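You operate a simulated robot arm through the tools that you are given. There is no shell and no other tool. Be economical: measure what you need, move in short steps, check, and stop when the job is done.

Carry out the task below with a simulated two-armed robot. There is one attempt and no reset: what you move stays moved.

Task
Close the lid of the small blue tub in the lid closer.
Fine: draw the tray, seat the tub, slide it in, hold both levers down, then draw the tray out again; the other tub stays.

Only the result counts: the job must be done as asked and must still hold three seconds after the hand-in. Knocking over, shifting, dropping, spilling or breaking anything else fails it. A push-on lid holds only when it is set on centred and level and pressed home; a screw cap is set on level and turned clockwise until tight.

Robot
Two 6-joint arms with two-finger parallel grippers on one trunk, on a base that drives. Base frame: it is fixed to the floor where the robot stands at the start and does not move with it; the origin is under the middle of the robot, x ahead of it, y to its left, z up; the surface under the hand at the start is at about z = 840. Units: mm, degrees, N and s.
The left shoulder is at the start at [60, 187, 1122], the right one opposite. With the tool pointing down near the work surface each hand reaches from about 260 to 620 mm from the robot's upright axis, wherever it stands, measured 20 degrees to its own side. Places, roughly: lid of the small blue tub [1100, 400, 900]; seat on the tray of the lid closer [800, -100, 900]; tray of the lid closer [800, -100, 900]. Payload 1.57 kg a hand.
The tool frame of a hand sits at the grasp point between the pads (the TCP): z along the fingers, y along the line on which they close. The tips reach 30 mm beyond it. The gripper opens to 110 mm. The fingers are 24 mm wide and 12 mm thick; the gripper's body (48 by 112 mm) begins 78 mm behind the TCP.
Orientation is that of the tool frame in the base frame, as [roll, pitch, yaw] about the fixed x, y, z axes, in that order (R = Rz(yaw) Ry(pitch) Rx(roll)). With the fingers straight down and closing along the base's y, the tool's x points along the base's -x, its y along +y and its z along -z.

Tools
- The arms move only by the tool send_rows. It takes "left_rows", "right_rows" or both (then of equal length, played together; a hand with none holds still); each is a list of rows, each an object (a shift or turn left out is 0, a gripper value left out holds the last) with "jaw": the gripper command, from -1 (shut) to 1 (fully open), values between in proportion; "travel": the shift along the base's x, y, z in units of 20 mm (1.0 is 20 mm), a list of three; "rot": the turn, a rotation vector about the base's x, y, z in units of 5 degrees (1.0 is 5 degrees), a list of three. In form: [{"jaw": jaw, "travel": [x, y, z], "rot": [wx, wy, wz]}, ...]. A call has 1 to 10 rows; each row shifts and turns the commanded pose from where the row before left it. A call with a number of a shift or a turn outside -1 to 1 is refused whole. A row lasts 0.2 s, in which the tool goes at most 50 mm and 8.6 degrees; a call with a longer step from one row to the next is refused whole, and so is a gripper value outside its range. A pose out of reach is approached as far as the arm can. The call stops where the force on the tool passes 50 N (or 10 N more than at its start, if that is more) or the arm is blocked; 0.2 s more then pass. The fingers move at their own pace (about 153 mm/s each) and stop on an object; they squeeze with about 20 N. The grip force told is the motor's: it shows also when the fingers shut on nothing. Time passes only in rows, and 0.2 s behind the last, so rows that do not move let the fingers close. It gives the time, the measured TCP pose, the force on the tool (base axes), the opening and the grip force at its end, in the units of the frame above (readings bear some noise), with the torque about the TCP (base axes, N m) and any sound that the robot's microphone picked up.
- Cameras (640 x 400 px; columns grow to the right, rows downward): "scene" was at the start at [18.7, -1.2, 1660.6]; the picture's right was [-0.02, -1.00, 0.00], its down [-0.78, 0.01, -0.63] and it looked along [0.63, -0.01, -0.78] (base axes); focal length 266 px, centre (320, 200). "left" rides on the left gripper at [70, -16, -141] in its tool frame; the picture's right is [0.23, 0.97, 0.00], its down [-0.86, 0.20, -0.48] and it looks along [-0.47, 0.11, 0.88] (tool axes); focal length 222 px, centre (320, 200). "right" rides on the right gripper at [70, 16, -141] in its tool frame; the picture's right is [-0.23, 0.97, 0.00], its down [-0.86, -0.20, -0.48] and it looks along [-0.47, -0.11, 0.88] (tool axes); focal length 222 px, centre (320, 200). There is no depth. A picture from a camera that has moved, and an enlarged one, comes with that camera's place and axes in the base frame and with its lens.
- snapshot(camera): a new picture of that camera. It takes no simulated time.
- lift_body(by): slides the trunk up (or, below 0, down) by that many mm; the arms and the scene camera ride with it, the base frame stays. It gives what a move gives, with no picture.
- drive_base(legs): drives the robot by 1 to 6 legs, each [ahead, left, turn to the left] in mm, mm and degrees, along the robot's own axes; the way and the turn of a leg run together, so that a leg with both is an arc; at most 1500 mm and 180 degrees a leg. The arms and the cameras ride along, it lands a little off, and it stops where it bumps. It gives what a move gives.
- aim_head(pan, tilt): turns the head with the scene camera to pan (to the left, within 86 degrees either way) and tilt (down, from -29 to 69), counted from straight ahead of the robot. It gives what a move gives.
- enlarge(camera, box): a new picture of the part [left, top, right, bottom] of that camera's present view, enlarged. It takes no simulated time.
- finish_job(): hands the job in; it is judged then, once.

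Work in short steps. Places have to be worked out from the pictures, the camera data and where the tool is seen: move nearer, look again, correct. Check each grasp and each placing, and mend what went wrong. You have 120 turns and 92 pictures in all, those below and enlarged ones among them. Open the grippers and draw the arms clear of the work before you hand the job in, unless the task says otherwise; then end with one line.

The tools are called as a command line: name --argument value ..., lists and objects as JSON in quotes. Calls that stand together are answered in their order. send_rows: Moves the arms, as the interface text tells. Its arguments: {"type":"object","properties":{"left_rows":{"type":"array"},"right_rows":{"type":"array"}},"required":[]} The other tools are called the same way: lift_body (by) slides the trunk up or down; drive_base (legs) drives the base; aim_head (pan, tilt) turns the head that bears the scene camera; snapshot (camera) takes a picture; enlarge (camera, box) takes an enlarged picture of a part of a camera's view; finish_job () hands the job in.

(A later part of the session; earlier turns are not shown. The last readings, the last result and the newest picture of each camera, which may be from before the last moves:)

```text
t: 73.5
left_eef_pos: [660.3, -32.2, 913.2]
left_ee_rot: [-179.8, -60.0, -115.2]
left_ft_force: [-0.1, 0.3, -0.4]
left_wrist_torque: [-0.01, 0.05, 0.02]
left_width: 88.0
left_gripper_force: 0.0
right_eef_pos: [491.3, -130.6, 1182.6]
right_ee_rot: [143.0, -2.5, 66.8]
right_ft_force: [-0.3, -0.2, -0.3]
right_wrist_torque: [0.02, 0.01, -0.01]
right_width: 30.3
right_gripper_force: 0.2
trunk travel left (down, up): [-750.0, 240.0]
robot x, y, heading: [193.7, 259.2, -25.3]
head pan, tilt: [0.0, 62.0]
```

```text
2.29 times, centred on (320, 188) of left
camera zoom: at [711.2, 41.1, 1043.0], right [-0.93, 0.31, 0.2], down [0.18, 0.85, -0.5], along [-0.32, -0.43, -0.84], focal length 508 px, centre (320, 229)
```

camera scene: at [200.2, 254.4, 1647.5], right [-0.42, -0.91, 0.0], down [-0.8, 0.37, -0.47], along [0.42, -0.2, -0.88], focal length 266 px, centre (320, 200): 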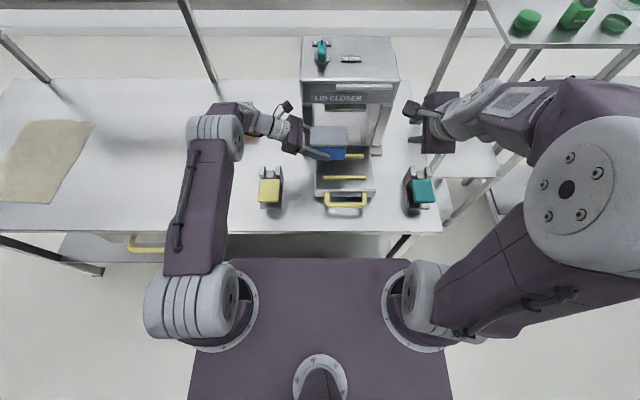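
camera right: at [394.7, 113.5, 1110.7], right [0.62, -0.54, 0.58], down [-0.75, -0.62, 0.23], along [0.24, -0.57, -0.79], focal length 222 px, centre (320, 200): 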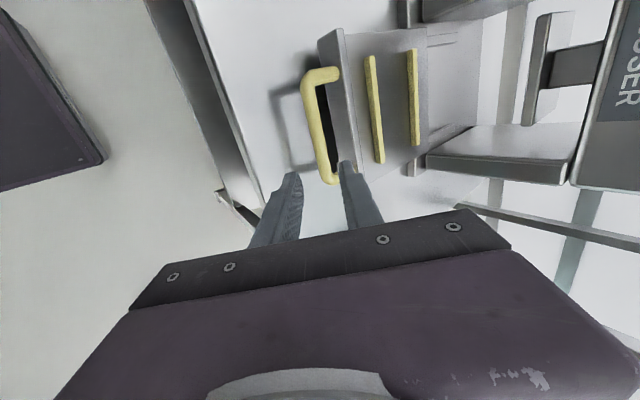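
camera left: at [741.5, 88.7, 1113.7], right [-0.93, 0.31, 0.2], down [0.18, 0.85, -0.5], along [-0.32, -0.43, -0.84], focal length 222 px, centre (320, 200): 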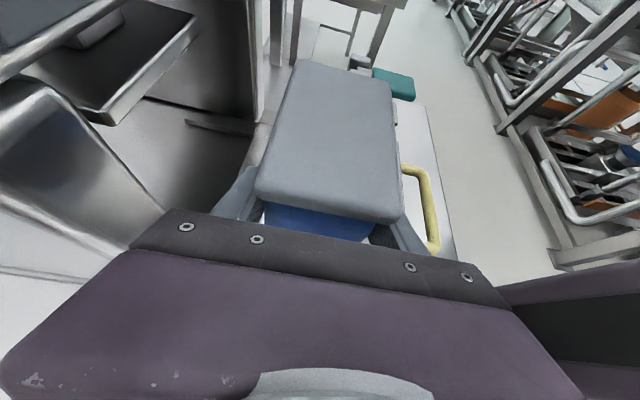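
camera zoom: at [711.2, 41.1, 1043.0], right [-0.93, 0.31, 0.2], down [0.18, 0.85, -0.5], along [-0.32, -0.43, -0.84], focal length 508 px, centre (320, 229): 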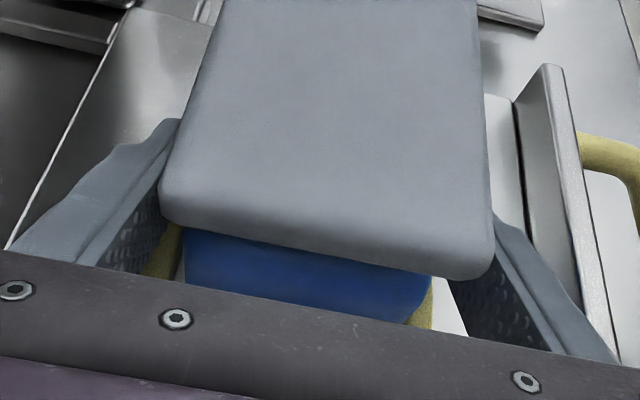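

Tub seated between the ribs. I open further and withdraw straight to the left.

send_rows --left_rows '[{"jaw": 0.8}, {"travel": [0.41, 0.87, 0.05]}, {"travel": [0.41, 0.87, 0.05]}, {"travel": [0.41, 0.87, 0.05]}, {"travel": [0.41, 0.87, 0.05]}, {"travel": [0.41, 0.87, 0.2]}, {"travel": [0.41, 0.87, 0.4]}]'

snapshot --camera "left"

enlarge --camera "scene" --box '[240, 110, 440, 235]'

```text
t: 75.1
left_eef_pos: [709.3, 74.0, 929.4]
left_ee_rot: [-179.9, -59.9, -115.2]
left_ft_force: [0.2, -0.3, 0.3]
left_wrist_torque: [0.01, 0.02, -0.04]
left_width: 99.2
left_gripper_force: 0.1
right_eef_pos: [490.6, -131.3, 1184.0]
right_ee_rot: [142.9, -2.3, 66.8]
right_ft_force: [0.3, 0.0, 0.1]
right_wrist_torque: [0.03, -0.01, 0.01]
right_width: 30.4
right_gripper_force: 0.1
trunk travel left (down, up): [-750.0, 240.0]
robot x, y, heading: [189.5, 254.9, -25.4]
head pan, tilt: [0.0, 62.0]
```

```text
29 pictures are left
camera left: at [761.1, 146.1, 1059.3], right [-0.93, 0.31, 0.2], down [0.18, 0.85, -0.5], along [-0.32, -0.43, -0.84], focal length 222 px, centre (320, 200)
```

left: 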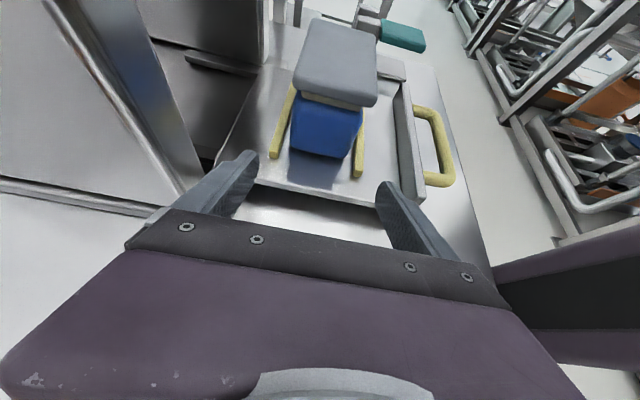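

```text
3.20 times, centred on (340, 172) of scene
camera zoom: at [199.3, 254.6, 1647.5], right [-0.42, -0.91, 0.0], down [-0.8, 0.37, -0.47], along [0.42, -0.2, -0.88], focal length 850 px, centre (256, 288)
```

zoom: 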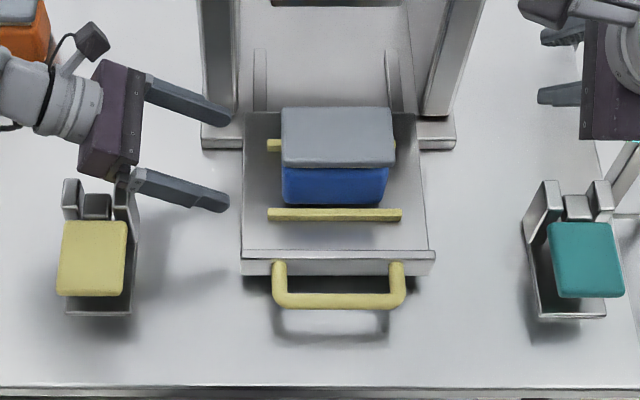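

The tub sits squarely between the ribs. I raise the left hand well clear, then reposition the base for the right hand to grip the handle as before (back 135, left 96).

send_rows --left_rows '[{"travel": [0, 0, 1]}, {"travel": [0, 0, 1]}, {"travel": [0, 0, 1]}, {"travel": [0, 0, 1]}, {"travel": [0, 0, 1]}, {"travel": [0, 0, 1]}, {"travel": [0, 0, 1]}, {"travel": [0, 0, 1]}, {"travel": [0, 0, 1]}]'

drive_base --legs '[[-135, 0, 0], [0, 96, 0]]'

aim_head --pan -25 --tilt 58

```text
t: 77.1
left_eef_pos: [709.7, 74.5, 1109.5]
left_ee_rot: [-179.9, -59.9, -115.2]
left_ft_force: [-1.7, 0.1, 0.0]
left_wrist_torque: [0.0, 0.0, -0.01]
left_width: 98.9
left_gripper_force: 0.1
right_eef_pos: [489.3, -130.9, 1183.5]
right_ee_rot: [143.0, -2.4, 66.9]
right_ft_force: [0.1, 1.1, 0.0]
right_wrist_torque: [0.01, 0.0, -0.02]
right_width: 29.9
right_gripper_force: 0.0
trunk travel left (down, up): [-750.0, 240.0]
robot x, y, heading: [189.0, 257.4, -25.0]
head pan, tilt: [0.0, 62.0]
```

```text
t: 79.1
left_eef_pos: [627.7, 216.2, 1108.6]
left_ee_rot: [-179.8, -59.9, -115.3]
left_ft_force: [0.4, 1.0, 0.2]
left_wrist_torque: [0.01, -0.03, -0.01]
left_width: 99.1
left_gripper_force: 0.0
right_eef_pos: [407.8, 11.8, 1184.6]
right_ee_rot: [143.0, -2.4, 66.9]
right_ft_force: [-0.6, -0.2, -1.0]
right_wrist_torque: [0.02, -0.03, 0.03]
right_width: 30.3
right_gripper_force: 0.1
trunk travel left (down, up): [-750.0, 240.0]
robot x, y, heading: [110.8, 395.8, -25.1]
head pan, tilt: [0.0, 62.0]
```

```text
t: 80.0
left_eef_pos: [629.0, 217.0, 1107.8]
left_ee_rot: [-179.9, -59.9, -115.2]
left_ft_force: [-1.1, 0.2, 0.1]
left_wrist_torque: [0.0, 0.02, -0.02]
left_width: 98.8
left_gripper_force: 0.0
right_eef_pos: [409.2, 12.1, 1183.6]
right_ee_rot: [143.0, -2.6, 67.0]
right_ft_force: [-0.7, 0.0, -0.2]
right_wrist_torque: [0.0, -0.01, 0.0]
right_width: 30.5
right_gripper_force: 0.1
trunk travel left (down, up): [-750.0, 240.0]
robot x, y, heading: [110.0, 399.3, -25.0]
head pan, tilt: [-25.0, 58.0]
```

Now retrace the right hand to the pre-grasp spot above the handle.

send_rows --right_rows '[{"jaw": -0.3, "travel": [0.14, 0.075, -0.99]}, {"travel": [0.14, 0.075, -0.99]}, {"travel": [0.14, 0.075, -0.99]}, {"travel": [0.14, 0.075, -0.99]}, {"travel": [0.14, 0.075, -0.99]}, {"travel": [0.14, 0.075, -0.99]}, {"travel": [0.14, 0.075, -0.99]}, {"travel": [0.14, 0.075, -0.99]}, {"travel": [0.14, 0.075, -0.99]}, {"travel": [0.14, 0.075, -0.99]}]'

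send_rows --right_rows '[{"travel": [0.54, -0.25, -0.8]}, {"travel": [0.54, -0.25, -0.8]}, {"travel": [0.54, -0.25, -0.8]}]'

snapshot --camera "right"

```text
t: 82.2
left_eef_pos: [630.0, 216.3, 1108.4]
left_ee_rot: [180.0, -60.0, -115.1]
left_ft_force: [-0.4, -0.9, -0.3]
left_wrist_torque: [0.0, -0.02, -0.05]
left_width: 98.9
left_gripper_force: 0.0
right_eef_pos: [434.6, 16.2, 988.2]
right_ee_rot: [143.1, -2.8, 67.2]
right_ft_force: [-0.8, -0.2, -0.1]
right_wrist_torque: [-0.01, 0.03, 0.0]
right_width: 38.6
right_gripper_force: 0.1
right hand out of reach, approached as far as the arm can: row 10
trunk travel left (down, up): [-750.0, 240.0]
robot x, y, heading: [111.7, 398.1, -25.0]
head pan, tilt: [-25.0, 58.0]
```

```text
t: 83.0
left_eef_pos: [629.3, 216.3, 1108.4]
left_ee_rot: [-180.0, -59.9, -115.1]
left_ft_force: [-0.2, -0.2, -0.5]
left_wrist_torque: [0.02, 0.02, 0.02]
left_width: 99.2
left_gripper_force: 0.0
right_eef_pos: [467.1, -3.3, 942.2]
right_ee_rot: [143.1, -3.0, 67.2]
right_ft_force: [-0.1, -0.2, 0.8]
right_wrist_torque: [0.02, -0.02, 0.0]
right_width: 38.5
right_gripper_force: 0.2
right hand out of reach, approached as far as the arm can: row 2
trunk travel left (down, up): [-750.0, 240.0]
robot x, y, heading: [111.3, 398.3, -25.2]
head pan, tilt: [-25.0, 58.0]
```

```text
27 pictures are left
camera right: at [424.3, 81.4, 1069.5], right [0.62, -0.54, 0.57], down [-0.75, -0.63, 0.22], along [0.24, -0.56, -0.79], focal length 222 px, centre (320, 200)
```

right: 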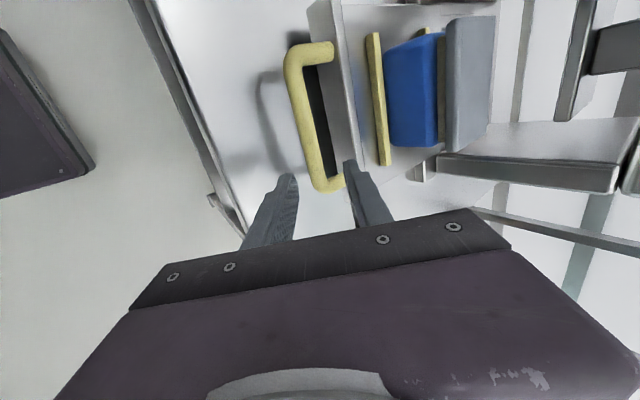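

The hand is ~15 mm too far right along the bar and the arm is at its limit, so I shift the base 20 mm left and then go in.

drive_base --legs '[[0, 22, 0]]'

send_rows --right_rows '[{"travel": [0.36, -0.17, -0.69]}, {"travel": [0.36, -0.17, -0.69]}, {"travel": [0.36, -0.17, -0.69]}]'

snapshot --camera "right"

```text
t: 83.8
left_eef_pos: [636.1, 232.9, 1107.7]
left_ee_rot: [-179.9, -59.7, -115.3]
left_ft_force: [-1.2, -0.2, -0.9]
left_wrist_torque: [0.04, -0.03, 0.03]
left_width: 99.1
left_gripper_force: 0.1
right_eef_pos: [473.3, 12.8, 942.4]
right_ee_rot: [143.2, -3.1, 67.1]
right_ft_force: [0.1, -0.2, 0.0]
right_wrist_torque: [0.05, 0.0, 0.01]
right_width: 38.2
right_gripper_force: 0.1
trunk travel left (down, up): [-750.0, 240.0]
robot x, y, heading: [118.2, 415.3, -25.1]
head pan, tilt: [-25.0, 58.0]
```

```text
t: 84.6
left_eef_pos: [638.7, 237.1, 1109.9]
left_ee_rot: [-179.9, -60.0, -115.2]
left_ft_force: [-0.2, 1.0, 0.4]
left_wrist_torque: [-0.03, 0.04, -0.01]
left_width: 99.0
left_gripper_force: 0.0
right_eef_pos: [496.9, 5.5, 901.6]
right_ee_rot: [143.2, -3.0, 67.3]
right_ft_force: [0.3, -1.5, -0.3]
right_wrist_torque: [-0.01, -0.02, 0.0]
right_width: 38.6
right_gripper_force: 0.0
trunk travel left (down, up): [-750.0, 240.0]
robot x, y, heading: [116.9, 419.2, -25.0]
head pan, tilt: [-25.0, 58.0]
```

```text
26 pictures are left
camera right: at [455.1, 90.8, 1028.7], right [0.62, -0.54, 0.57], down [-0.75, -0.63, 0.22], along [0.24, -0.56, -0.79], focal length 222 px, centre (320, 200)
```

right: 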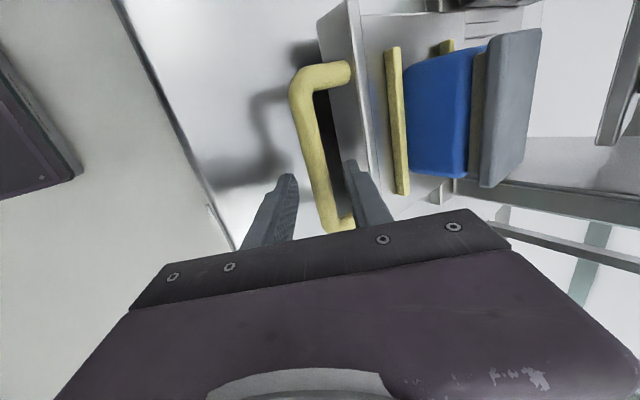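

The bar is between the fingers; a bit further, then close.

send_rows --right_rows '[{"travel": [0.22, -0.1, -0.5]}, {"travel": [0.05, -0.03, -0.25]}, {"jaw": -1}, {"jaw": -1}, {"jaw": -1}]'

```text
t: 85.8
left_eef_pos: [637.0, 236.8, 1108.5]
left_ee_rot: [-179.8, -59.9, -115.4]
left_ft_force: [0.2, 0.0, -0.6]
left_wrist_torque: [0.0, 0.01, 0.06]
left_width: 99.1
left_gripper_force: 0.1
right_eef_pos: [502.1, 3.1, 887.3]
right_ee_rot: [143.0, -3.1, 67.3]
right_ft_force: [0.1, -1.7, 13.4]
right_wrist_torque: [0.04, -0.07, -0.32]
right_width: 15.7
right_gripper_force: 31.6
trunk travel left (down, up): [-750.0, 240.0]
robot x, y, heading: [121.7, 416.6, -25.2]
head pan, tilt: [-25.0, 58.0]
```

Gripped. Push the tray in by driving ahead: about 207 mm in all.

drive_base --legs '[[60, 0, 0], [60, 0, 0]]'

snapshot --camera "right"

```text
t: 87.3
left_eef_pos: [746.0, 185.1, 1107.9]
left_ee_rot: [-179.9, -59.9, -115.3]
left_ft_force: [-0.2, 0.7, 0.6]
left_wrist_torque: [-0.01, -0.01, -0.01]
left_width: 98.8
left_gripper_force: 0.2
right_eef_pos: [611.1, -47.5, 885.5]
right_ee_rot: [143.1, -3.0, 67.4]
right_ft_force: [-1.5, -0.3, 5.9]
right_wrist_torque: [0.73, -0.23, 0.17]
right_width: 16.0
right_gripper_force: 31.5
trunk travel left (down, up): [-750.0, 240.0]
robot x, y, heading: [229.0, 365.8, -25.3]
head pan, tilt: [-25.0, 58.0]
```

```text
25 pictures are left
camera right: at [568.1, 36.6, 1013.4], right [0.62, -0.54, 0.57], down [-0.75, -0.63, 0.22], along [0.24, -0.56, -0.79], focal length 222 px, centre (320, 200)
```

right: 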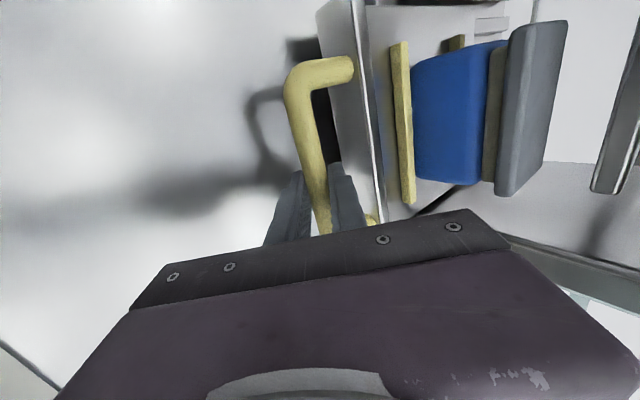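

Fine. Continue 50 mm, then the rest.

drive_base --legs '[[50, 0, 0]]'

snapshot --camera "right"

```text
t: 88.3
left_eef_pos: [789.5, 165.1, 1108.1]
left_ee_rot: [-179.7, -59.9, -115.4]
left_ft_force: [0.2, -0.7, 0.4]
left_wrist_torque: [-0.01, -0.02, -0.01]
left_width: 99.0
left_gripper_force: 0.1
right_eef_pos: [653.1, -67.1, 886.2]
right_ee_rot: [143.3, -3.2, 67.3]
right_ft_force: [-1.9, -1.5, -0.4]
right_wrist_torque: [0.54, -0.04, -0.05]
right_width: 16.0
right_gripper_force: 31.9
trunk travel left (down, up): [-750.0, 240.0]
robot x, y, heading: [274.5, 345.0, -24.9]
head pan, tilt: [-25.0, 58.0]
```

```text
24 pictures are left
camera right: at [611.6, 15.9, 1013.5], right [0.62, -0.54, 0.57], down [-0.75, -0.63, 0.22], along [0.24, -0.56, -0.79], focal length 222 px, centre (320, 200)
```

right: 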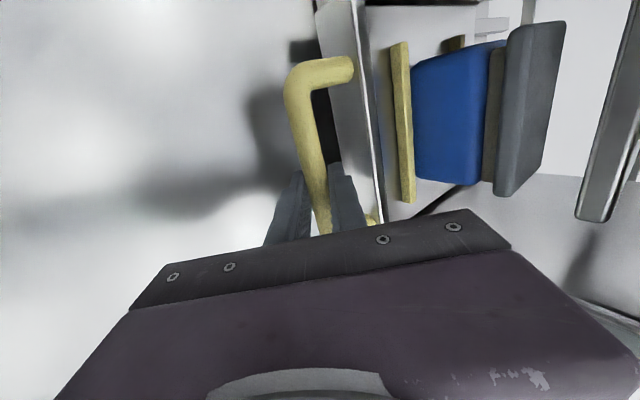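

Tub still undisturbed, no resistance. Remaining about 41 mm.

drive_base --legs '[[38, 0, 0]]'

snapshot --camera "right"

```text
t: 89.1
left_eef_pos: [828.2, 147.2, 1107.6]
left_ee_rot: [179.8, -59.9, -115.0]
left_ft_force: [0.0, 0.9, -0.8]
left_wrist_torque: [0.0, 0.0, 0.02]
left_width: 98.9
left_gripper_force: 0.0
right_eef_pos: [690.2, -85.3, 884.4]
right_ee_rot: [143.6, -3.2, 67.3]
right_ft_force: [-0.3, -1.1, -14.1]
right_wrist_torque: [0.78, -0.47, 0.17]
right_width: 15.8
right_gripper_force: 31.2
trunk travel left (down, up): [-750.0, 240.0]
robot x, y, heading: [311.9, 330.5, -25.2]
head pan, tilt: [-25.0, 58.0]
```

```text
23 pictures are left
camera right: at [649.1, -1.8, 1011.3], right [0.62, -0.54, 0.56], down [-0.74, -0.63, 0.22], along [0.24, -0.56, -0.8], focal length 222 px, centre (320, 200)
```

right: 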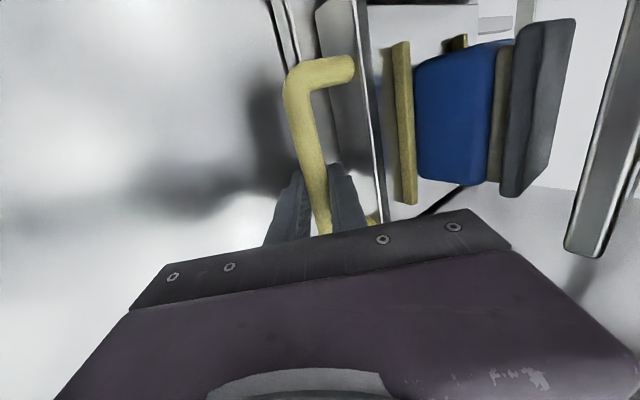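

Back at the original handle position (n≈661). A small extra push to make sure it is home.

drive_base --legs '[[8, 0, 0]]'

```text
t: 89.9
left_eef_pos: [830.9, 143.7, 1109.8]
left_ee_rot: [-179.6, -60.0, -115.5]
left_ft_force: [-0.4, -0.4, -0.9]
left_wrist_torque: [-0.03, -0.02, 0.01]
left_width: 98.8
left_gripper_force: 0.1
right_eef_pos: [691.2, -85.3, 884.0]
right_ee_rot: [144.1, -3.2, 67.3]
right_ft_force: [-24.1, 10.5, -17.1]
right_wrist_torque: [-0.23, -0.1, -0.53]
right_width: 15.9
right_gripper_force: 31.6
trunk travel left (down, up): [-750.0, 240.0]
robot x, y, heading: [316.5, 329.5, -25.0]
head pan, tilt: [-25.0, 58.0]
```

At the stop (26 N). Release the handle and withdraw along the tool axis.

send_rows --right_rows '[{"jaw": -0.45}, {"jaw": -0.45}, {"travel": [-0.5, 0.24, 0.75]}, {"travel": [-0.54, 0.25, 0.8]}, {"travel": [-0.54, 0.25, 0.8]}, {"travel": [-0.54, 0.25, 0.8]}, {"travel": [-0.54, 0.25, 0.8]}, {"travel": [-0.54, 0.25, 0.8]}]'

drive_base --legs '[[-240, 0, 0]]'

aim_head --pan -8 --tilt 50

snapshot --camera "scene"

```text
t: 91.7
left_eef_pos: [832.7, 144.2, 1108.6]
left_ee_rot: [-179.8, -59.8, -115.4]
left_ft_force: [0.7, -0.3, 0.1]
left_wrist_torque: [-0.04, -0.01, -0.03]
left_width: 98.9
left_gripper_force: 0.1
right_eef_pos: [629.0, -55.8, 979.0]
right_ee_rot: [144.0, -3.2, 67.4]
right_ft_force: [-0.2, 0.3, 0.1]
right_wrist_torque: [-0.01, -0.01, 0.0]
right_width: 30.2
right_gripper_force: 0.2
trunk travel left (down, up): [-750.0, 240.0]
robot x, y, heading: [318.6, 325.0, -25.0]
head pan, tilt: [-25.0, 58.0]
```

```text
t: 93.5
left_eef_pos: [617.9, 245.3, 1108.5]
left_ee_rot: [180.0, -59.9, -115.2]
left_ft_force: [0.3, 0.9, -0.4]
left_wrist_torque: [-0.02, 0.0, 0.04]
left_width: 98.8
left_gripper_force: 0.1
right_eef_pos: [412.3, 44.2, 977.7]
right_ee_rot: [144.2, -3.1, 67.3]
right_ft_force: [0.9, 0.2, 0.5]
right_wrist_torque: [-0.01, 0.0, -0.01]
right_width: 30.5
right_gripper_force: 0.1
trunk travel left (down, up): [-750.0, 240.0]
robot x, y, heading: [97.6, 429.6, -24.8]
head pan, tilt: [-25.0, 58.0]
```

```text
t: 94.2
left_eef_pos: [615.7, 246.4, 1109.8]
left_ee_rot: [-179.8, -59.9, -115.4]
left_ft_force: [-0.3, 0.8, 0.4]
left_wrist_torque: [-0.01, -0.02, -0.03]
left_width: 98.9
left_gripper_force: 0.0
right_eef_pos: [412.6, 44.9, 978.0]
right_ee_rot: [144.1, -3.1, 67.3]
right_ft_force: [0.0, 0.5, 0.0]
right_wrist_torque: [0.03, 0.01, 0.02]
right_width: 30.4
right_gripper_force: 0.1
trunk travel left (down, up): [-750.0, 240.0]
robot x, y, heading: [99.9, 431.9, -25.3]
head pan, tilt: [-8.0, 50.0]
```

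```text
22 pictures are left
camera scene: at [111.4, 412.5, 1662.4], right [-0.55, -0.84, 0.0], down [-0.64, 0.42, -0.64], along [0.54, -0.35, -0.77], focal length 266 px, centre (320, 200)
```

scene: 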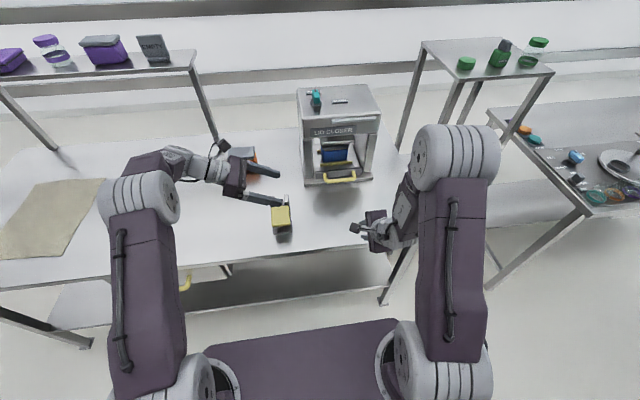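

Tray is in with the tub. Now I bring both tools back to pointing straight down, closed, and raise the right hand for the levers.

send_rows --left_rows '[{"jaw": -1, "rot": [0.906, -0.423, 0]}, {"rot": [0.906, -0.423, 0]}, {"rot": [0.906, -0.423, 0]}, {"rot": [0.906, -0.423, 0]}, {"rot": [0.906, -0.423, 0]}, {"rot": [0.906, -0.423, 0]}, {"rot": [0.906, -0.423, 0]}, {"rot": [0.906, -0.423, 0]}, {"rot": [0.906, -0.423, 0]}, {"rot": [0.906, -0.423, 0]}]' --right_rows '[{"jaw": -1, "travel": [0, 0, 0.9]}, {"travel": [0, 0, 0.9]}, {"travel": [0, 0, 0.9]}, {"travel": [0, 0, 0.9], "rot": [0.423, 0.906, 0]}, {"travel": [0, 0, 0.9], "rot": [0.423, 0.906, 0]}, {"travel": [0, 0, 0.9], "rot": [0.423, 0.906, 0]}, {"travel": [0, 0, 0.9], "rot": [0.423, 0.906, 0]}, {"travel": [0, 0, 0.9], "rot": [0.423, 0.906, 0]}, {"rot": [0.423, 0.906, 0]}, {"rot": [0.423, 0.906, 0]}]'

send_rows --left_rows '[{"rot": [0.906, -0.423, 0]}, {"rot": [0.906, -0.423, 0]}, {}, {}]' --right_rows '[{}, {}, {}, {}]'

drive_base --legs '[[0, -202, 0], [165, 0, 0]]'

aim_head --pan 0 --tilt 60

snapshot --camera "scene"

```text
t: 96.5
left_eef_pos: [616.1, 244.7, 1108.5]
left_ee_rot: [179.9, -9.8, -115.1]
left_ft_force: [0.4, -0.6, 0.0]
left_wrist_torque: [-0.02, -0.01, 0.0]
left_width: 0.0
left_gripper_force: 20.1
right_eef_pos: [423.3, 57.7, 1096.4]
right_ee_rot: [172.7, -6.7, 65.9]
right_ft_force: [-1.0, -0.3, 0.4]
right_wrist_torque: [-0.01, 0.01, -0.01]
right_width: 0.1
right_gripper_force: 20.3
right hand out of reach, approached as far as the arm can: row 5, 6, 7
trunk travel left (down, up): [-750.0, 240.0]
robot x, y, heading: [100.5, 427.5, -25.1]
head pan, tilt: [-8.0, 50.0]
```

```text
t: 97.5
left_eef_pos: [616.4, 246.2, 1110.2]
left_ee_rot: [179.8, 0.1, -115.1]
left_ft_force: [0.5, 0.0, 0.1]
left_wrist_torque: [0.0, 0.01, -0.01]
left_width: 0.0
left_gripper_force: 19.8
right_eef_pos: [421.8, 58.1, 1097.3]
right_ee_rot: [172.7, -6.8, 66.0]
right_ft_force: [0.5, -0.1, -0.9]
right_wrist_torque: [0.02, 0.0, 0.01]
right_width: 0.2
right_gripper_force: 20.5
trunk travel left (down, up): [-750.0, 240.0]
robot x, y, heading: [98.3, 428.4, -25.3]
head pan, tilt: [-8.0, 50.0]
```

```text
t: 100.1
left_eef_pos: [678.2, -3.6, 1110.0]
left_ee_rot: [180.0, 0.1, -114.9]
left_ft_force: [0.1, 0.1, -1.0]
left_wrist_torque: [-0.06, 0.0, 0.03]
left_width: 0.0
left_gripper_force: 19.6
right_eef_pos: [484.7, -192.4, 1098.1]
right_ee_rot: [172.6, -6.7, 66.0]
right_ft_force: [-0.1, 0.1, -1.4]
right_wrist_torque: [-0.03, -0.01, -0.05]
right_width: 0.0
right_gripper_force: 19.9
trunk travel left (down, up): [-750.0, 240.0]
robot x, y, heading: [161.6, 175.7, -25.2]
head pan, tilt: [-8.0, 50.0]
```

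```text
t: 100.8
left_eef_pos: [680.0, -5.2, 1107.7]
left_ee_rot: [179.8, 0.1, -115.0]
left_ft_force: [0.6, -0.3, 0.2]
left_wrist_torque: [0.03, 0.0, 0.0]
left_width: 0.0
left_gripper_force: 19.7
right_eef_pos: [486.4, -194.6, 1096.9]
right_ee_rot: [172.6, -6.8, 66.1]
right_ft_force: [0.1, -0.6, -0.1]
right_wrist_torque: [0.01, 0.02, -0.04]
right_width: 0.2
right_gripper_force: 20.4
trunk travel left (down, up): [-750.0, 240.0]
robot x, y, heading: [162.2, 178.9, -25.3]
head pan, tilt: [0.0, 60.0]
```

```text
21 pictures are left
camera scene: at [172.1, 172.8, 1649.8], right [-0.42, -0.91, 0.0], down [-0.78, 0.37, -0.5], along [0.45, -0.21, -0.87], focal length 266 px, centre (320, 200)
```

scene: 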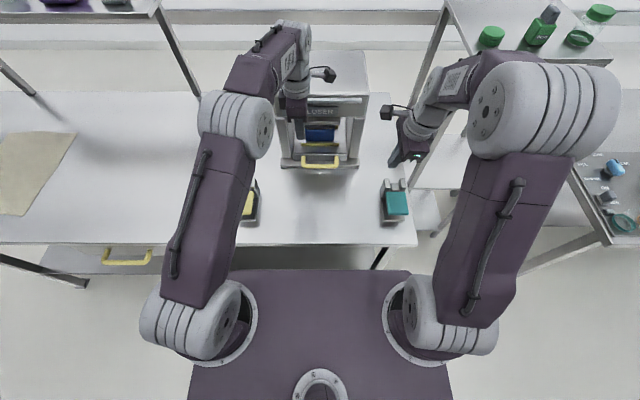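

Levers confirmed (paddle centres n≈513; yellow t≈482, teal t≈-25). I move both hands above the paddles' front halves.

send_rows --left_rows '[{"travel": [-0.13, 0.98, 0]}, {"travel": [-0.13, 0.98, 0]}, {"travel": [-0.13, 0.98, 0]}, {"travel": [-0.13, 0.98, 0]}, {"travel": [-0.13, 0.98, 0]}, {"travel": [-0.13, 0.98, 0]}, {"travel": [-0.13, 0.98, 0]}, {"travel": [-0.13, 0.98, 0]}, {"travel": [-0.13, 0.98, 0]}, {"travel": [-0.13, 0.98, 0]}]' --right_rows '[{"travel": [-0.53, -0.36, 0]}, {"travel": [-0.53, -0.36, 0]}, {"travel": [-0.53, -0.36, 0]}, {"travel": [-0.53, -0.36, 0]}, {"travel": [-0.53, -0.36, 0]}, {"travel": [0, 0, -1]}, {"travel": [0, 0, -1]}, {"travel": [0, 0, -1]}, {"travel": [0, 0, -1]}, {"travel": [0, 0, -1]}]'

send_rows --left_rows '[{"travel": [-0.15, 0.95, 0]}, {"travel": [-0.15, 0.95, 0]}, {"travel": [0, 0, -1]}, {"travel": [0, 0, -1]}, {"travel": [0, 0, -1]}, {"travel": [0, 0, -1]}, {"travel": [0, 0, -1]}]'

snapshot --camera "scene"

```text
t: 103.0
left_eef_pos: [654.5, 191.7, 1108.1]
left_ee_rot: [179.8, -0.1, -114.9]
left_ft_force: [-0.2, 0.0, 0.8]
left_wrist_torque: [0.0, 0.01, -0.01]
left_width: 0.1
left_gripper_force: 20.4
right_eef_pos: [433.7, -229.1, 996.9]
right_ee_rot: [172.5, -6.8, 65.9]
right_ft_force: [0.6, -0.1, 0.5]
right_wrist_torque: [0.01, -0.01, -0.02]
right_width: 0.0
right_gripper_force: 19.5
trunk travel left (down, up): [-750.0, 240.0]
robot x, y, heading: [163.9, 176.3, -24.9]
head pan, tilt: [0.0, 60.0]
```

```text
t: 104.6
left_eef_pos: [648.6, 229.3, 1007.0]
left_ee_rot: [179.9, 0.1, -115.1]
left_ft_force: [0.5, 0.5, -0.4]
left_wrist_torque: [-0.03, 0.01, 0.0]
left_width: 0.0
left_gripper_force: 19.8
right_eef_pos: [433.2, -229.9, 995.5]
right_ee_rot: [172.6, -6.8, 65.9]
right_ft_force: [0.1, 0.7, -0.3]
right_wrist_torque: [-0.01, -0.01, 0.02]
right_width: 0.0
right_gripper_force: 19.7
trunk travel left (down, up): [-750.0, 240.0]
robot x, y, heading: [163.9, 173.3, -25.0]
head pan, tilt: [0.0, 60.0]
```

```text
20 pictures are left
camera scene: at [171.7, 173.5, 1649.8], right [-0.42, -0.91, 0.0], down [-0.79, 0.37, -0.5], along [0.45, -0.21, -0.87], focal length 266 px, centre (320, 200)
```

scene: 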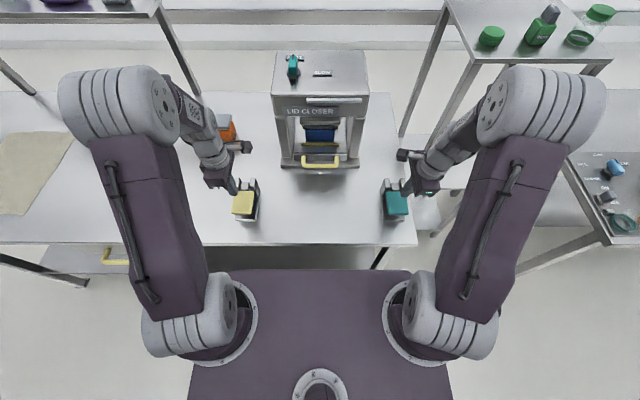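

Hands are above the paddles. Lower to tips at about z=915 and check.

send_rows --left_rows '[{"travel": [0, 0, -1]}, {"travel": [0, 0, -1]}, {"travel": [0, 0, -1]}]' --right_rows '[{"travel": [0, 0, -0.85]}, {"travel": [0, 0, -0.85]}, {"travel": [0, 0, -0.8]}]'

enlarge --camera "scene" --box '[200, 130, 440, 280]'

```text
t: 105.4
left_eef_pos: [648.3, 229.0, 948.2]
left_ee_rot: [179.8, 0.1, -115.0]
left_ft_force: [0.0, 0.0, 0.1]
left_wrist_torque: [0.01, -0.01, 0.01]
left_width: 0.0
left_gripper_force: 20.4
right_eef_pos: [432.4, -231.1, 946.2]
right_ee_rot: [172.7, -6.8, 66.0]
right_ft_force: [-0.2, 0.6, 0.1]
right_wrist_torque: [-0.03, 0.0, -0.01]
right_width: 0.3
right_gripper_force: 20.3
trunk travel left (down, up): [-750.0, 240.0]
robot x, y, heading: [162.6, 175.5, -25.1]
head pan, tilt: [0.0, 60.0]
```

```text
2.67 times, centred on (320, 205) of scene
camera zoom: at [171.6, 173.0, 1649.8], right [-0.42, -0.91, 0.0], down [-0.78, 0.37, -0.5], along [0.45, -0.21, -0.87], focal length 709 px, centre (320, 187)
```

zoom: 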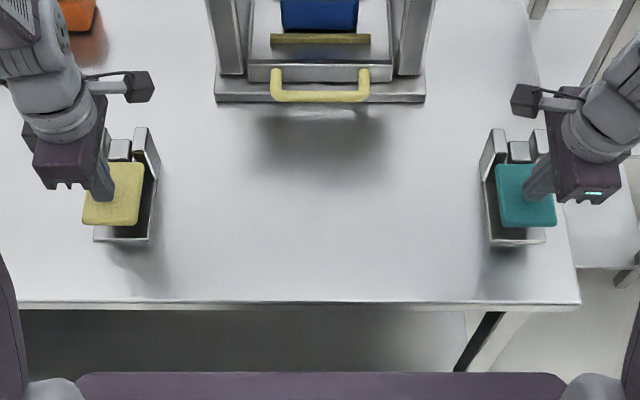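

Both tips are over the paddles. Descend in small steps together, watching forces.

send_rows --left_rows '[{"travel": [0, 0, -0.5]}, {"travel": [0, 0, -0.4]}, {"travel": [0, 0, -0.4]}]' --right_rows '[{"travel": [0, 0, -0.5]}, {"travel": [0, 0, -0.4]}, {"travel": [0, 0, -0.4]}]'

```text
t: 106.2
left_eef_pos: [647.7, 230.0, 922.4]
left_ee_rot: [179.9, 0.2, -114.9]
left_ft_force: [-1.9, -1.8, 2.9]
left_wrist_torque: [-0.08, 0.05, -0.06]
left_width: 0.0
left_gripper_force: 19.7
right_eef_pos: [432.5, -230.0, 922.4]
right_ee_rot: [172.6, -6.8, 66.1]
right_ft_force: [2.2, 1.0, 3.1]
right_wrist_torque: [-0.01, -0.1, 0.04]
right_width: 0.1
right_gripper_force: 19.9
trunk travel left (down, up): [-750.0, 240.0]
robot x, y, heading: [160.8, 177.0, -24.8]
head pan, tilt: [0.0, 60.0]
```

Both have just touched (≈3 N). Press on.

send_rows --left_rows '[{"travel": [0, 0, -0.4]}, {"travel": [0, 0, -0.4]}, {"travel": [0, 0, -0.3]}]' --right_rows '[{"travel": [0, 0, -0.4]}, {"travel": [0, 0, -0.4]}, {"travel": [0, 0, -0.3]}]'

```text
t: 106.8
left_eef_pos: [645.6, 230.8, 913.0]
left_ee_rot: [-179.3, 0.0, -115.2]
left_ft_force: [-0.4, 1.3, 14.6]
left_wrist_torque: [0.0, -0.07, 0.01]
left_width: 0.0
left_gripper_force: 20.4
right_eef_pos: [433.6, -229.6, 913.1]
right_ee_rot: [171.5, -6.6, 66.1]
right_ft_force: [-10.2, 6.0, 37.3]
right_wrist_torque: [-0.26, -0.12, -0.07]
right_width: 0.0
right_gripper_force: 20.2
trunk travel left (down, up): [-750.0, 240.0]
robot x, y, heading: [163.1, 175.2, -25.1]
head pan, tilt: [0.0, 60.0]
stopped in row 3 (right hand): the force on the tool passed its limit at 58 N (the readings are from after the stop); the commanded pose is now the measured one
```

The right lever bottomed out. I look at the state of both levers and the press.

enlarge --camera "scene" --box '[200, 80, 440, 230]'

```text
2.67 times, centred on (320, 155) of scene
camera zoom: at [162.9, 180.0, 1650.4], right [-0.42, -0.91, 0.0], down [-0.78, 0.36, -0.51], along [0.46, -0.22, -0.86], focal length 709 px, centre (320, 320)
```

zoom: 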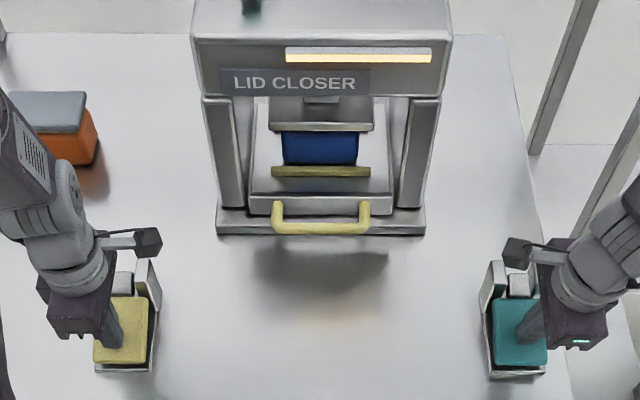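

The light is on (amber) and the press plate is coming down. I hold both levers, left pressed 2 mm more.

send_rows --left_rows '[{"travel": [0, 0, -0.1]}, {}, {}, {}, {}, {}, {}, {}, {}, {}]' --right_rows '[{}, {}, {}, {}, {}, {}, {}, {}, {}, {}]'

enlarge --camera "scene" --box '[200, 80, 440, 230]'

```text
t: 109.0
left_eef_pos: [644.4, 230.7, 911.7]
left_ee_rot: [-179.1, 0.1, -115.1]
left_ft_force: [2.3, 5.9, 45.1]
left_wrist_torque: [-0.03, -0.49, 0.07]
left_width: 0.0
left_gripper_force: 20.2
right_eef_pos: [430.7, -229.7, 912.2]
right_ee_rot: [171.3, -6.4, 65.9]
right_ft_force: [-3.4, 1.6, 41.9]
right_wrist_torque: [-0.51, -0.33, -0.03]
right_width: 0.0
right_gripper_force: 20.1
trunk travel left (down, up): [-750.0, 240.0]
robot x, y, heading: [160.8, 175.0, -25.0]
head pan, tilt: [0.0, 60.0]
```

```text
2.67 times, centred on (320, 155) of scene
camera zoom: at [159.8, 180.4, 1650.0], right [-0.42, -0.91, 0.0], down [-0.78, 0.36, -0.51], along [0.46, -0.22, -0.86], focal length 709 px, centre (320, 320)
```

zoom: 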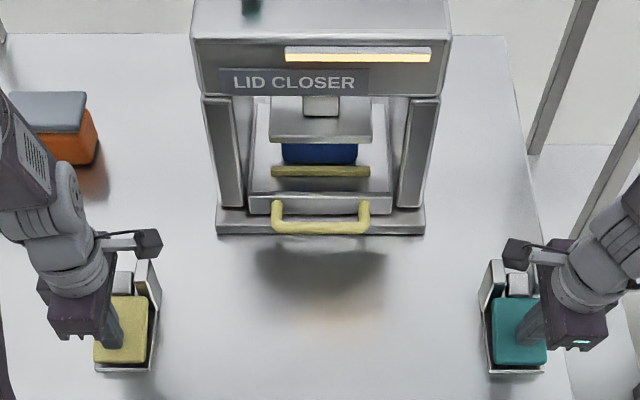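

The plate is lower, pressing on the lid. Keep holding.

send_rows --left_rows '[{}, {}, {}, {}, {}, {}, {}, {}, {}, {}]' --right_rows '[{}, {}, {}, {}, {}, {}, {}, {}, {}, {}]'

enlarge --camera "scene" --box '[200, 80, 440, 230]'

```text
t: 111.2
left_eef_pos: [642.6, 231.4, 910.4]
left_ee_rot: [-179.4, 0.2, -115.1]
left_ft_force: [-3.1, 4.4, 37.3]
left_wrist_torque: [-0.06, -0.24, 0.0]
left_width: 0.1
left_gripper_force: 19.5
right_eef_pos: [429.3, -229.9, 913.3]
right_ee_rot: [171.3, -6.4, 66.0]
right_ft_force: [-10.8, 6.4, 34.4]
right_wrist_torque: [-0.25, -0.05, -0.07]
right_width: 0.2
right_gripper_force: 20.0
trunk travel left (down, up): [-750.0, 240.0]
robot x, y, heading: [161.5, 173.9, -25.0]
head pan, tilt: [0.0, 60.0]
```

```text
2.67 times, centred on (320, 155) of scene
camera zoom: at [158.7, 180.0, 1649.9], right [-0.42, -0.91, 0.0], down [-0.78, 0.36, -0.51], along [0.46, -0.22, -0.86], focal length 709 px, centre (320, 320)
```

zoom: 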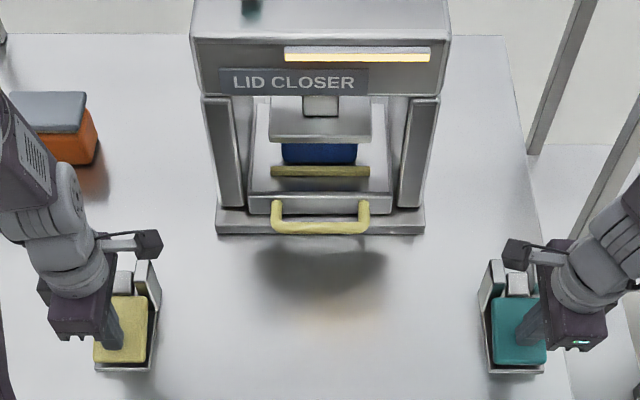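

Plate at bottom, light still amber. Hold on longer.

send_rows --left_rows '[{}, {}, {}, {}, {}, {}, {}, {}, {}, {}]' --right_rows '[{}, {}, {}, {}, {}, {}, {}, {}, {}, {}]'

send_rows --left_rows '[{}, {}, {}, {}, {}, {}, {}, {}, {}, {}]' --right_rows '[{}, {}, {}, {}, {}, {}, {}, {}, {}, {}]'

enlarge --camera "scene" --box '[200, 80, 440, 230]'

```text
t: 113.4
left_eef_pos: [642.2, 230.6, 910.4]
left_ee_rot: [-179.2, 0.1, -115.1]
left_ft_force: [-12.2, 5.5, 27.6]
left_wrist_torque: [0.03, 0.1, -0.03]
left_width: 0.1
left_gripper_force: 20.1
right_eef_pos: [429.7, -228.9, 914.0]
right_ee_rot: [171.3, -6.5, 66.2]
right_ft_force: [-11.1, 6.2, 29.8]
right_wrist_torque: [-0.17, 0.06, -0.06]
right_width: 0.0
right_gripper_force: 19.9
trunk travel left (down, up): [-750.0, 240.0]
robot x, y, heading: [164.0, 172.9, -25.1]
head pan, tilt: [0.0, 60.0]
```

```text
t: 115.6
left_eef_pos: [643.6, 230.6, 909.7]
left_ee_rot: [-179.3, 0.2, -115.1]
left_ft_force: [-13.5, 5.8, 27.4]
left_wrist_torque: [0.05, 0.17, 0.0]
left_width: 0.1
left_gripper_force: 20.4
right_eef_pos: [429.6, -229.6, 913.2]
right_ee_rot: [171.3, -6.4, 66.1]
right_ft_force: [-9.6, 5.0, 30.2]
right_wrist_torque: [-0.26, 0.01, -0.05]
right_width: 0.0
right_gripper_force: 20.0
trunk travel left (down, up): [-750.0, 240.0]
robot x, y, heading: [163.4, 172.1, -25.3]
head pan, tilt: [0.0, 60.0]
```

```text
2.67 times, centred on (320, 155) of scene
camera zoom: at [158.3, 179.8, 1649.9], right [-0.42, -0.91, 0.0], down [-0.78, 0.36, -0.51], along [0.46, -0.22, -0.86], focal length 709 px, centre (320, 320)
```

zoom: 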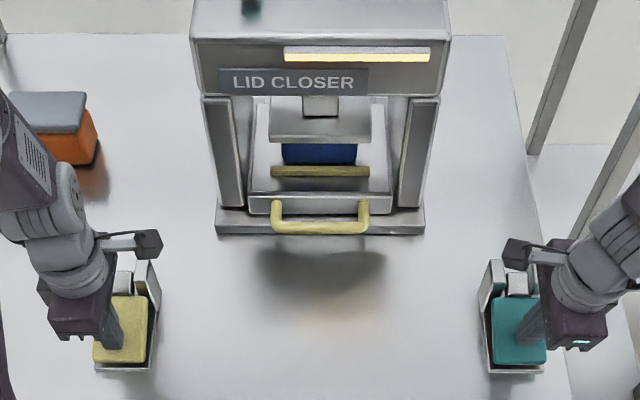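

The plate has been at the bottom for about 6 s. One more short hold, then release both levers upward together.

send_rows --left_rows '[{}, {}, {}, {}, {}, {}, {}, {}, {}, {}]' --right_rows '[{}, {}, {}, {}, {}, {}, {}, {}, {}, {}]'

send_rows --left_rows '[{"travel": [0, 0, 0.5]}, {"travel": [0, 0, 1]}, {"travel": [0, 0, 1]}, {"travel": [0, 0, 1]}, {"travel": [0, 0, 1]}, {"travel": [0, 0, 1]}, {"travel": [0, 0, 1]}, {"travel": [0, 0, 1]}, {"travel": [0, 0, 1]}, {"travel": [0, 0, 1]}]' --right_rows '[{"travel": [0, 0, 0.5]}, {"travel": [0, 0, 1]}, {"travel": [0, 0, 1]}, {"travel": [0, 0, 1]}, {"travel": [0, 0, 1]}, {"travel": [0, 0, 1]}, {"travel": [0, 0, 1]}, {"travel": [0, 0, 1]}, {"travel": [0, 0, 1]}, {"travel": [0, 0, 1]}]'

enlarge --camera "scene" --box '[200, 80, 440, 230]'

```text
t: 117.8
left_eef_pos: [643.2, 231.2, 912.2]
left_ee_rot: [-179.2, 0.1, -115.1]
left_ft_force: [-9.3, 5.5, 29.3]
left_wrist_torque: [-0.01, 0.06, -0.05]
left_width: 0.0
left_gripper_force: 20.1
right_eef_pos: [430.2, -229.6, 914.0]
right_ee_rot: [171.4, -6.5, 66.2]
right_ft_force: [-10.3, 4.5, 32.5]
right_wrist_torque: [-0.29, -0.01, -0.11]
right_width: 0.0
right_gripper_force: 20.0
trunk travel left (down, up): [-750.0, 240.0]
robot x, y, heading: [163.3, 176.1, -24.9]
head pan, tilt: [0.0, 60.0]
```

```text
t: 120.0
left_eef_pos: [648.9, 229.4, 1097.2]
left_ee_rot: [-179.8, 0.1, -115.1]
left_ft_force: [-0.3, 1.2, -1.2]
left_wrist_torque: [0.0, -0.05, 0.03]
left_width: 0.0
left_gripper_force: 19.7
right_eef_pos: [434.5, -233.9, 1099.2]
right_ee_rot: [171.9, -6.5, 66.0]
right_ft_force: [0.5, 0.1, -0.3]
right_wrist_torque: [0.01, -0.04, -0.04]
right_width: 0.0
right_gripper_force: 19.6
trunk travel left (down, up): [-750.0, 240.0]
robot x, y, heading: [160.3, 174.9, -25.5]
head pan, tilt: [0.0, 60.0]
```

```text
2.67 times, centred on (320, 155) of scene
camera zoom: at [170.0, 173.8, 1649.8], right [-0.42, -0.91, 0.0], down [-0.78, 0.37, -0.5], along [0.45, -0.21, -0.87], focal length 709 px, centre (320, 320)
```

zoom: 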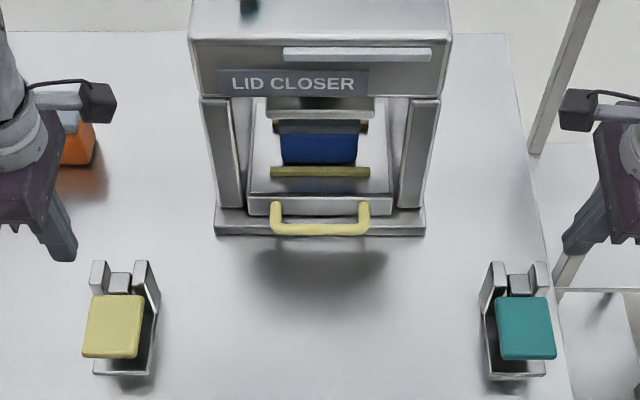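

The lid now sits lower and the light is off; the plate rose again. Now draw the tray out: reposition the base and bring the right hand back to the tilted pre-grasp pose.

drive_base --legs '[[0, 203, 0], [73, 0, 0]]'

send_rows --right_rows '[{"jaw": -0.3, "travel": [0.3, 0.18, -0.85]}, {"travel": [0.3, 0.18, -0.85]}, {"travel": [0.3, 0.18, -0.85]}, {"travel": [0.3, 0.18, -0.85]}, {"travel": [0.3, 0.18, -0.85], "rot": [-0.423, -0.906, 0]}, {"travel": [0.3, 0.18, -0.85], "rot": [-0.423, -0.906, 0]}, {"travel": [0.3, 0.17, -0.85], "rot": [-0.423, -0.906, 0]}, {"rot": [-0.423, -0.906, 0]}, {"rot": [-0.423, -0.906, 0]}, {"rot": [-0.3, -0.63, 0]}]'

snapshot --camera "right"

```text
t: 122.3
left_eef_pos: [799.1, 383.3, 1098.1]
left_ee_rot: [-179.6, 0.2, -115.2]
left_ft_force: [0.8, -0.7, -0.2]
left_wrist_torque: [-0.04, -0.03, -0.06]
left_width: 0.0
left_gripper_force: 20.1
right_eef_pos: [585.0, -78.8, 1100.1]
right_ee_rot: [171.7, -6.5, 66.1]
right_ft_force: [-0.1, 0.0, -0.6]
right_wrist_torque: [0.01, -0.02, 0.02]
right_width: 0.0
right_gripper_force: 19.9
trunk travel left (down, up): [-750.0, 240.0]
robot x, y, heading: [313.7, 330.6, -25.2]
head pan, tilt: [0.0, 60.0]
```

```text
t: 124.5
left_eef_pos: [800.8, 382.1, 1096.3]
left_ee_rot: [-179.8, 0.1, -115.1]
left_ft_force: [0.0, -0.5, 0.1]
left_wrist_torque: [0.02, -0.01, -0.01]
left_width: 0.0
left_gripper_force: 19.8
right_eef_pos: [631.1, -46.9, 989.7]
right_ee_rot: [147.2, -7.3, 69.7]
right_ft_force: [0.7, 0.0, -0.6]
right_wrist_torque: [-0.01, -0.01, -0.02]
right_width: 38.6
right_gripper_force: 0.0
right hand out of reach, approached as far as the arm can: row 7, 8
trunk travel left (down, up): [-750.0, 240.0]
robot x, y, heading: [313.9, 332.9, -25.2]
head pan, tilt: [0.0, 60.0]
```

```text
13 pictures are left
camera right: at [590.2, 23.5, 1125.5], right [0.67, -0.56, 0.49], down [-0.71, -0.68, 0.18], along [0.24, -0.47, -0.85], focal length 222 px, centre (320, 200)
```

right: 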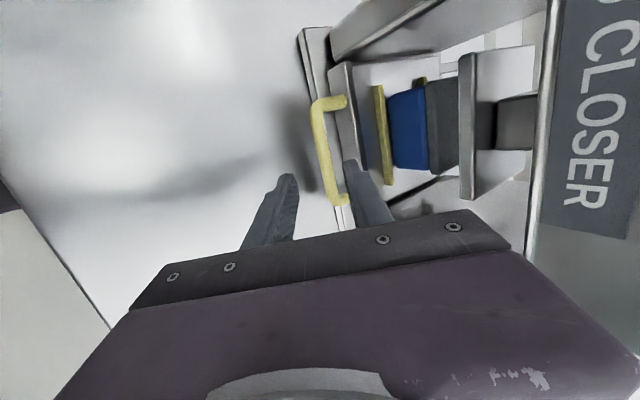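

Well aligned. Go in along the tool axis most of the way.

send_rows --right_rows '[{"travel": [0.49, -0.27, -0.87]}, {"travel": [0.49, -0.27, -0.87]}, {"travel": [0.49, -0.27, -0.87]}, {"travel": [0.49, -0.27, -0.87]}, {"travel": [0.49, -0.27, -0.8]}]'

snapshot --camera "right"

```text
t: 125.7
left_eef_pos: [800.9, 382.1, 1096.1]
left_ee_rot: [-179.8, 0.1, -115.1]
left_ft_force: [0.3, 0.6, -0.6]
left_wrist_torque: [0.04, 0.0, 0.0]
left_width: 0.0
left_gripper_force: 20.4
right_eef_pos: [681.6, -73.9, 904.1]
right_ee_rot: [147.1, -7.4, 69.7]
right_ft_force: [0.3, -1.3, -0.2]
right_wrist_torque: [0.01, -0.01, 0.0]
right_width: 38.8
right_gripper_force: 0.0
trunk travel left (down, up): [-750.0, 240.0]
robot x, y, heading: [317.3, 326.7, -25.1]
head pan, tilt: [0.0, 60.0]
```

```text
12 pictures are left
camera right: at [640.0, -4.2, 1039.4], right [0.67, -0.56, 0.49], down [-0.71, -0.68, 0.18], along [0.24, -0.47, -0.85], focal length 222 px, centre (320, 200)
```

right: 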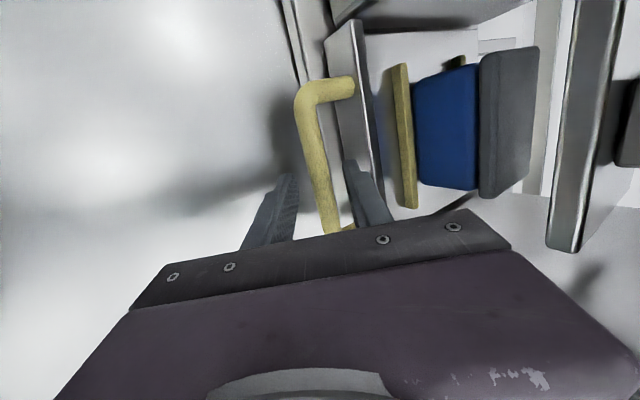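

No more gap under the lid. Finish going in and close on the bar.

send_rows --right_rows '[{"travel": [0.2, -0.09, -0.5]}, {"travel": [0.12, -0.06, -0.35]}, {"jaw": -1}, {"jaw": -1}, {"jaw": -1}]'

```text
t: 126.9
left_eef_pos: [801.7, 381.6, 1096.4]
left_ee_rot: [-179.8, 0.2, -115.1]
left_ft_force: [1.0, 0.1, 0.2]
left_wrist_torque: [0.0, -0.01, 0.0]
left_width: 0.0
left_gripper_force: 20.4
right_eef_pos: [687.9, -76.9, 888.3]
right_ee_rot: [147.0, -7.4, 69.6]
right_ft_force: [1.2, -2.3, 12.0]
right_wrist_torque: [0.19, -0.16, -0.24]
right_width: 16.0
right_gripper_force: 31.0
trunk travel left (down, up): [-750.0, 240.0]
robot x, y, heading: [315.3, 327.9, -25.0]
head pan, tilt: [0.0, 60.0]
```

Gripped. Draw the tray out by backing the base, in stages.

drive_base --legs '[[-60, 0, 0], [-60, 0, 0]]'

drive_base --legs '[[-50, 0, 0], [-35, 0, 0]]'

snapshot --camera "right"

```text
t: 128.4
left_eef_pos: [693.4, 433.1, 1098.5]
left_ee_rot: [-179.8, 0.1, -114.9]
left_ft_force: [-0.7, -0.3, -0.1]
left_wrist_torque: [0.0, -0.01, -0.01]
left_width: 0.0
left_gripper_force: 19.9
right_eef_pos: [578.9, -24.4, 887.2]
right_ee_rot: [147.3, -7.3, 69.7]
right_ft_force: [1.4, 1.7, -5.1]
right_wrist_torque: [-0.25, -0.04, -0.72]
right_width: 15.8
right_gripper_force: 31.3
trunk travel left (down, up): [-750.0, 240.0]
robot x, y, heading: [201.1, 382.5, -25.2]
head pan, tilt: [0.0, 60.0]
```

```text
t: 129.8
left_eef_pos: [619.9, 469.2, 1095.6]
left_ee_rot: [-179.9, 0.0, -115.0]
left_ft_force: [-0.3, -0.5, -0.5]
left_wrist_torque: [0.0, 0.0, 0.01]
left_width: 0.0
left_gripper_force: 19.8
right_eef_pos: [506.3, 9.8, 885.9]
right_ee_rot: [147.1, -7.3, 69.6]
right_ft_force: [2.6, 2.2, 6.4]
right_wrist_torque: [-0.06, -0.17, -0.5]
right_width: 15.9
right_gripper_force: 31.2
trunk travel left (down, up): [-750.0, 240.0]
robot x, y, heading: [132.9, 416.1, -25.0]
head pan, tilt: [0.0, 60.0]
```

```text
11 pictures are left
camera right: at [464.7, 79.7, 1022.6], right [0.67, -0.56, 0.49], down [-0.71, -0.68, 0.18], along [0.24, -0.47, -0.85], focal length 222 px, centre (320, 200)
```

right: 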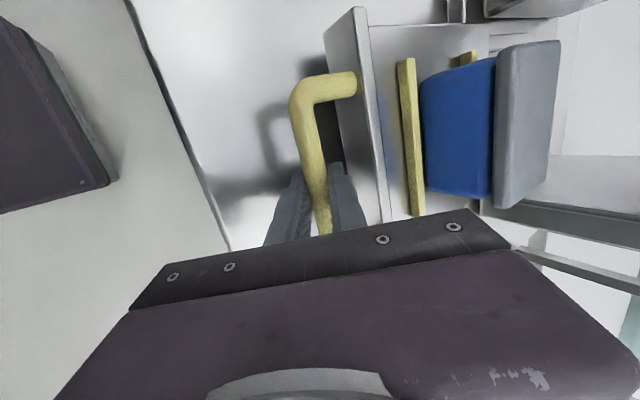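

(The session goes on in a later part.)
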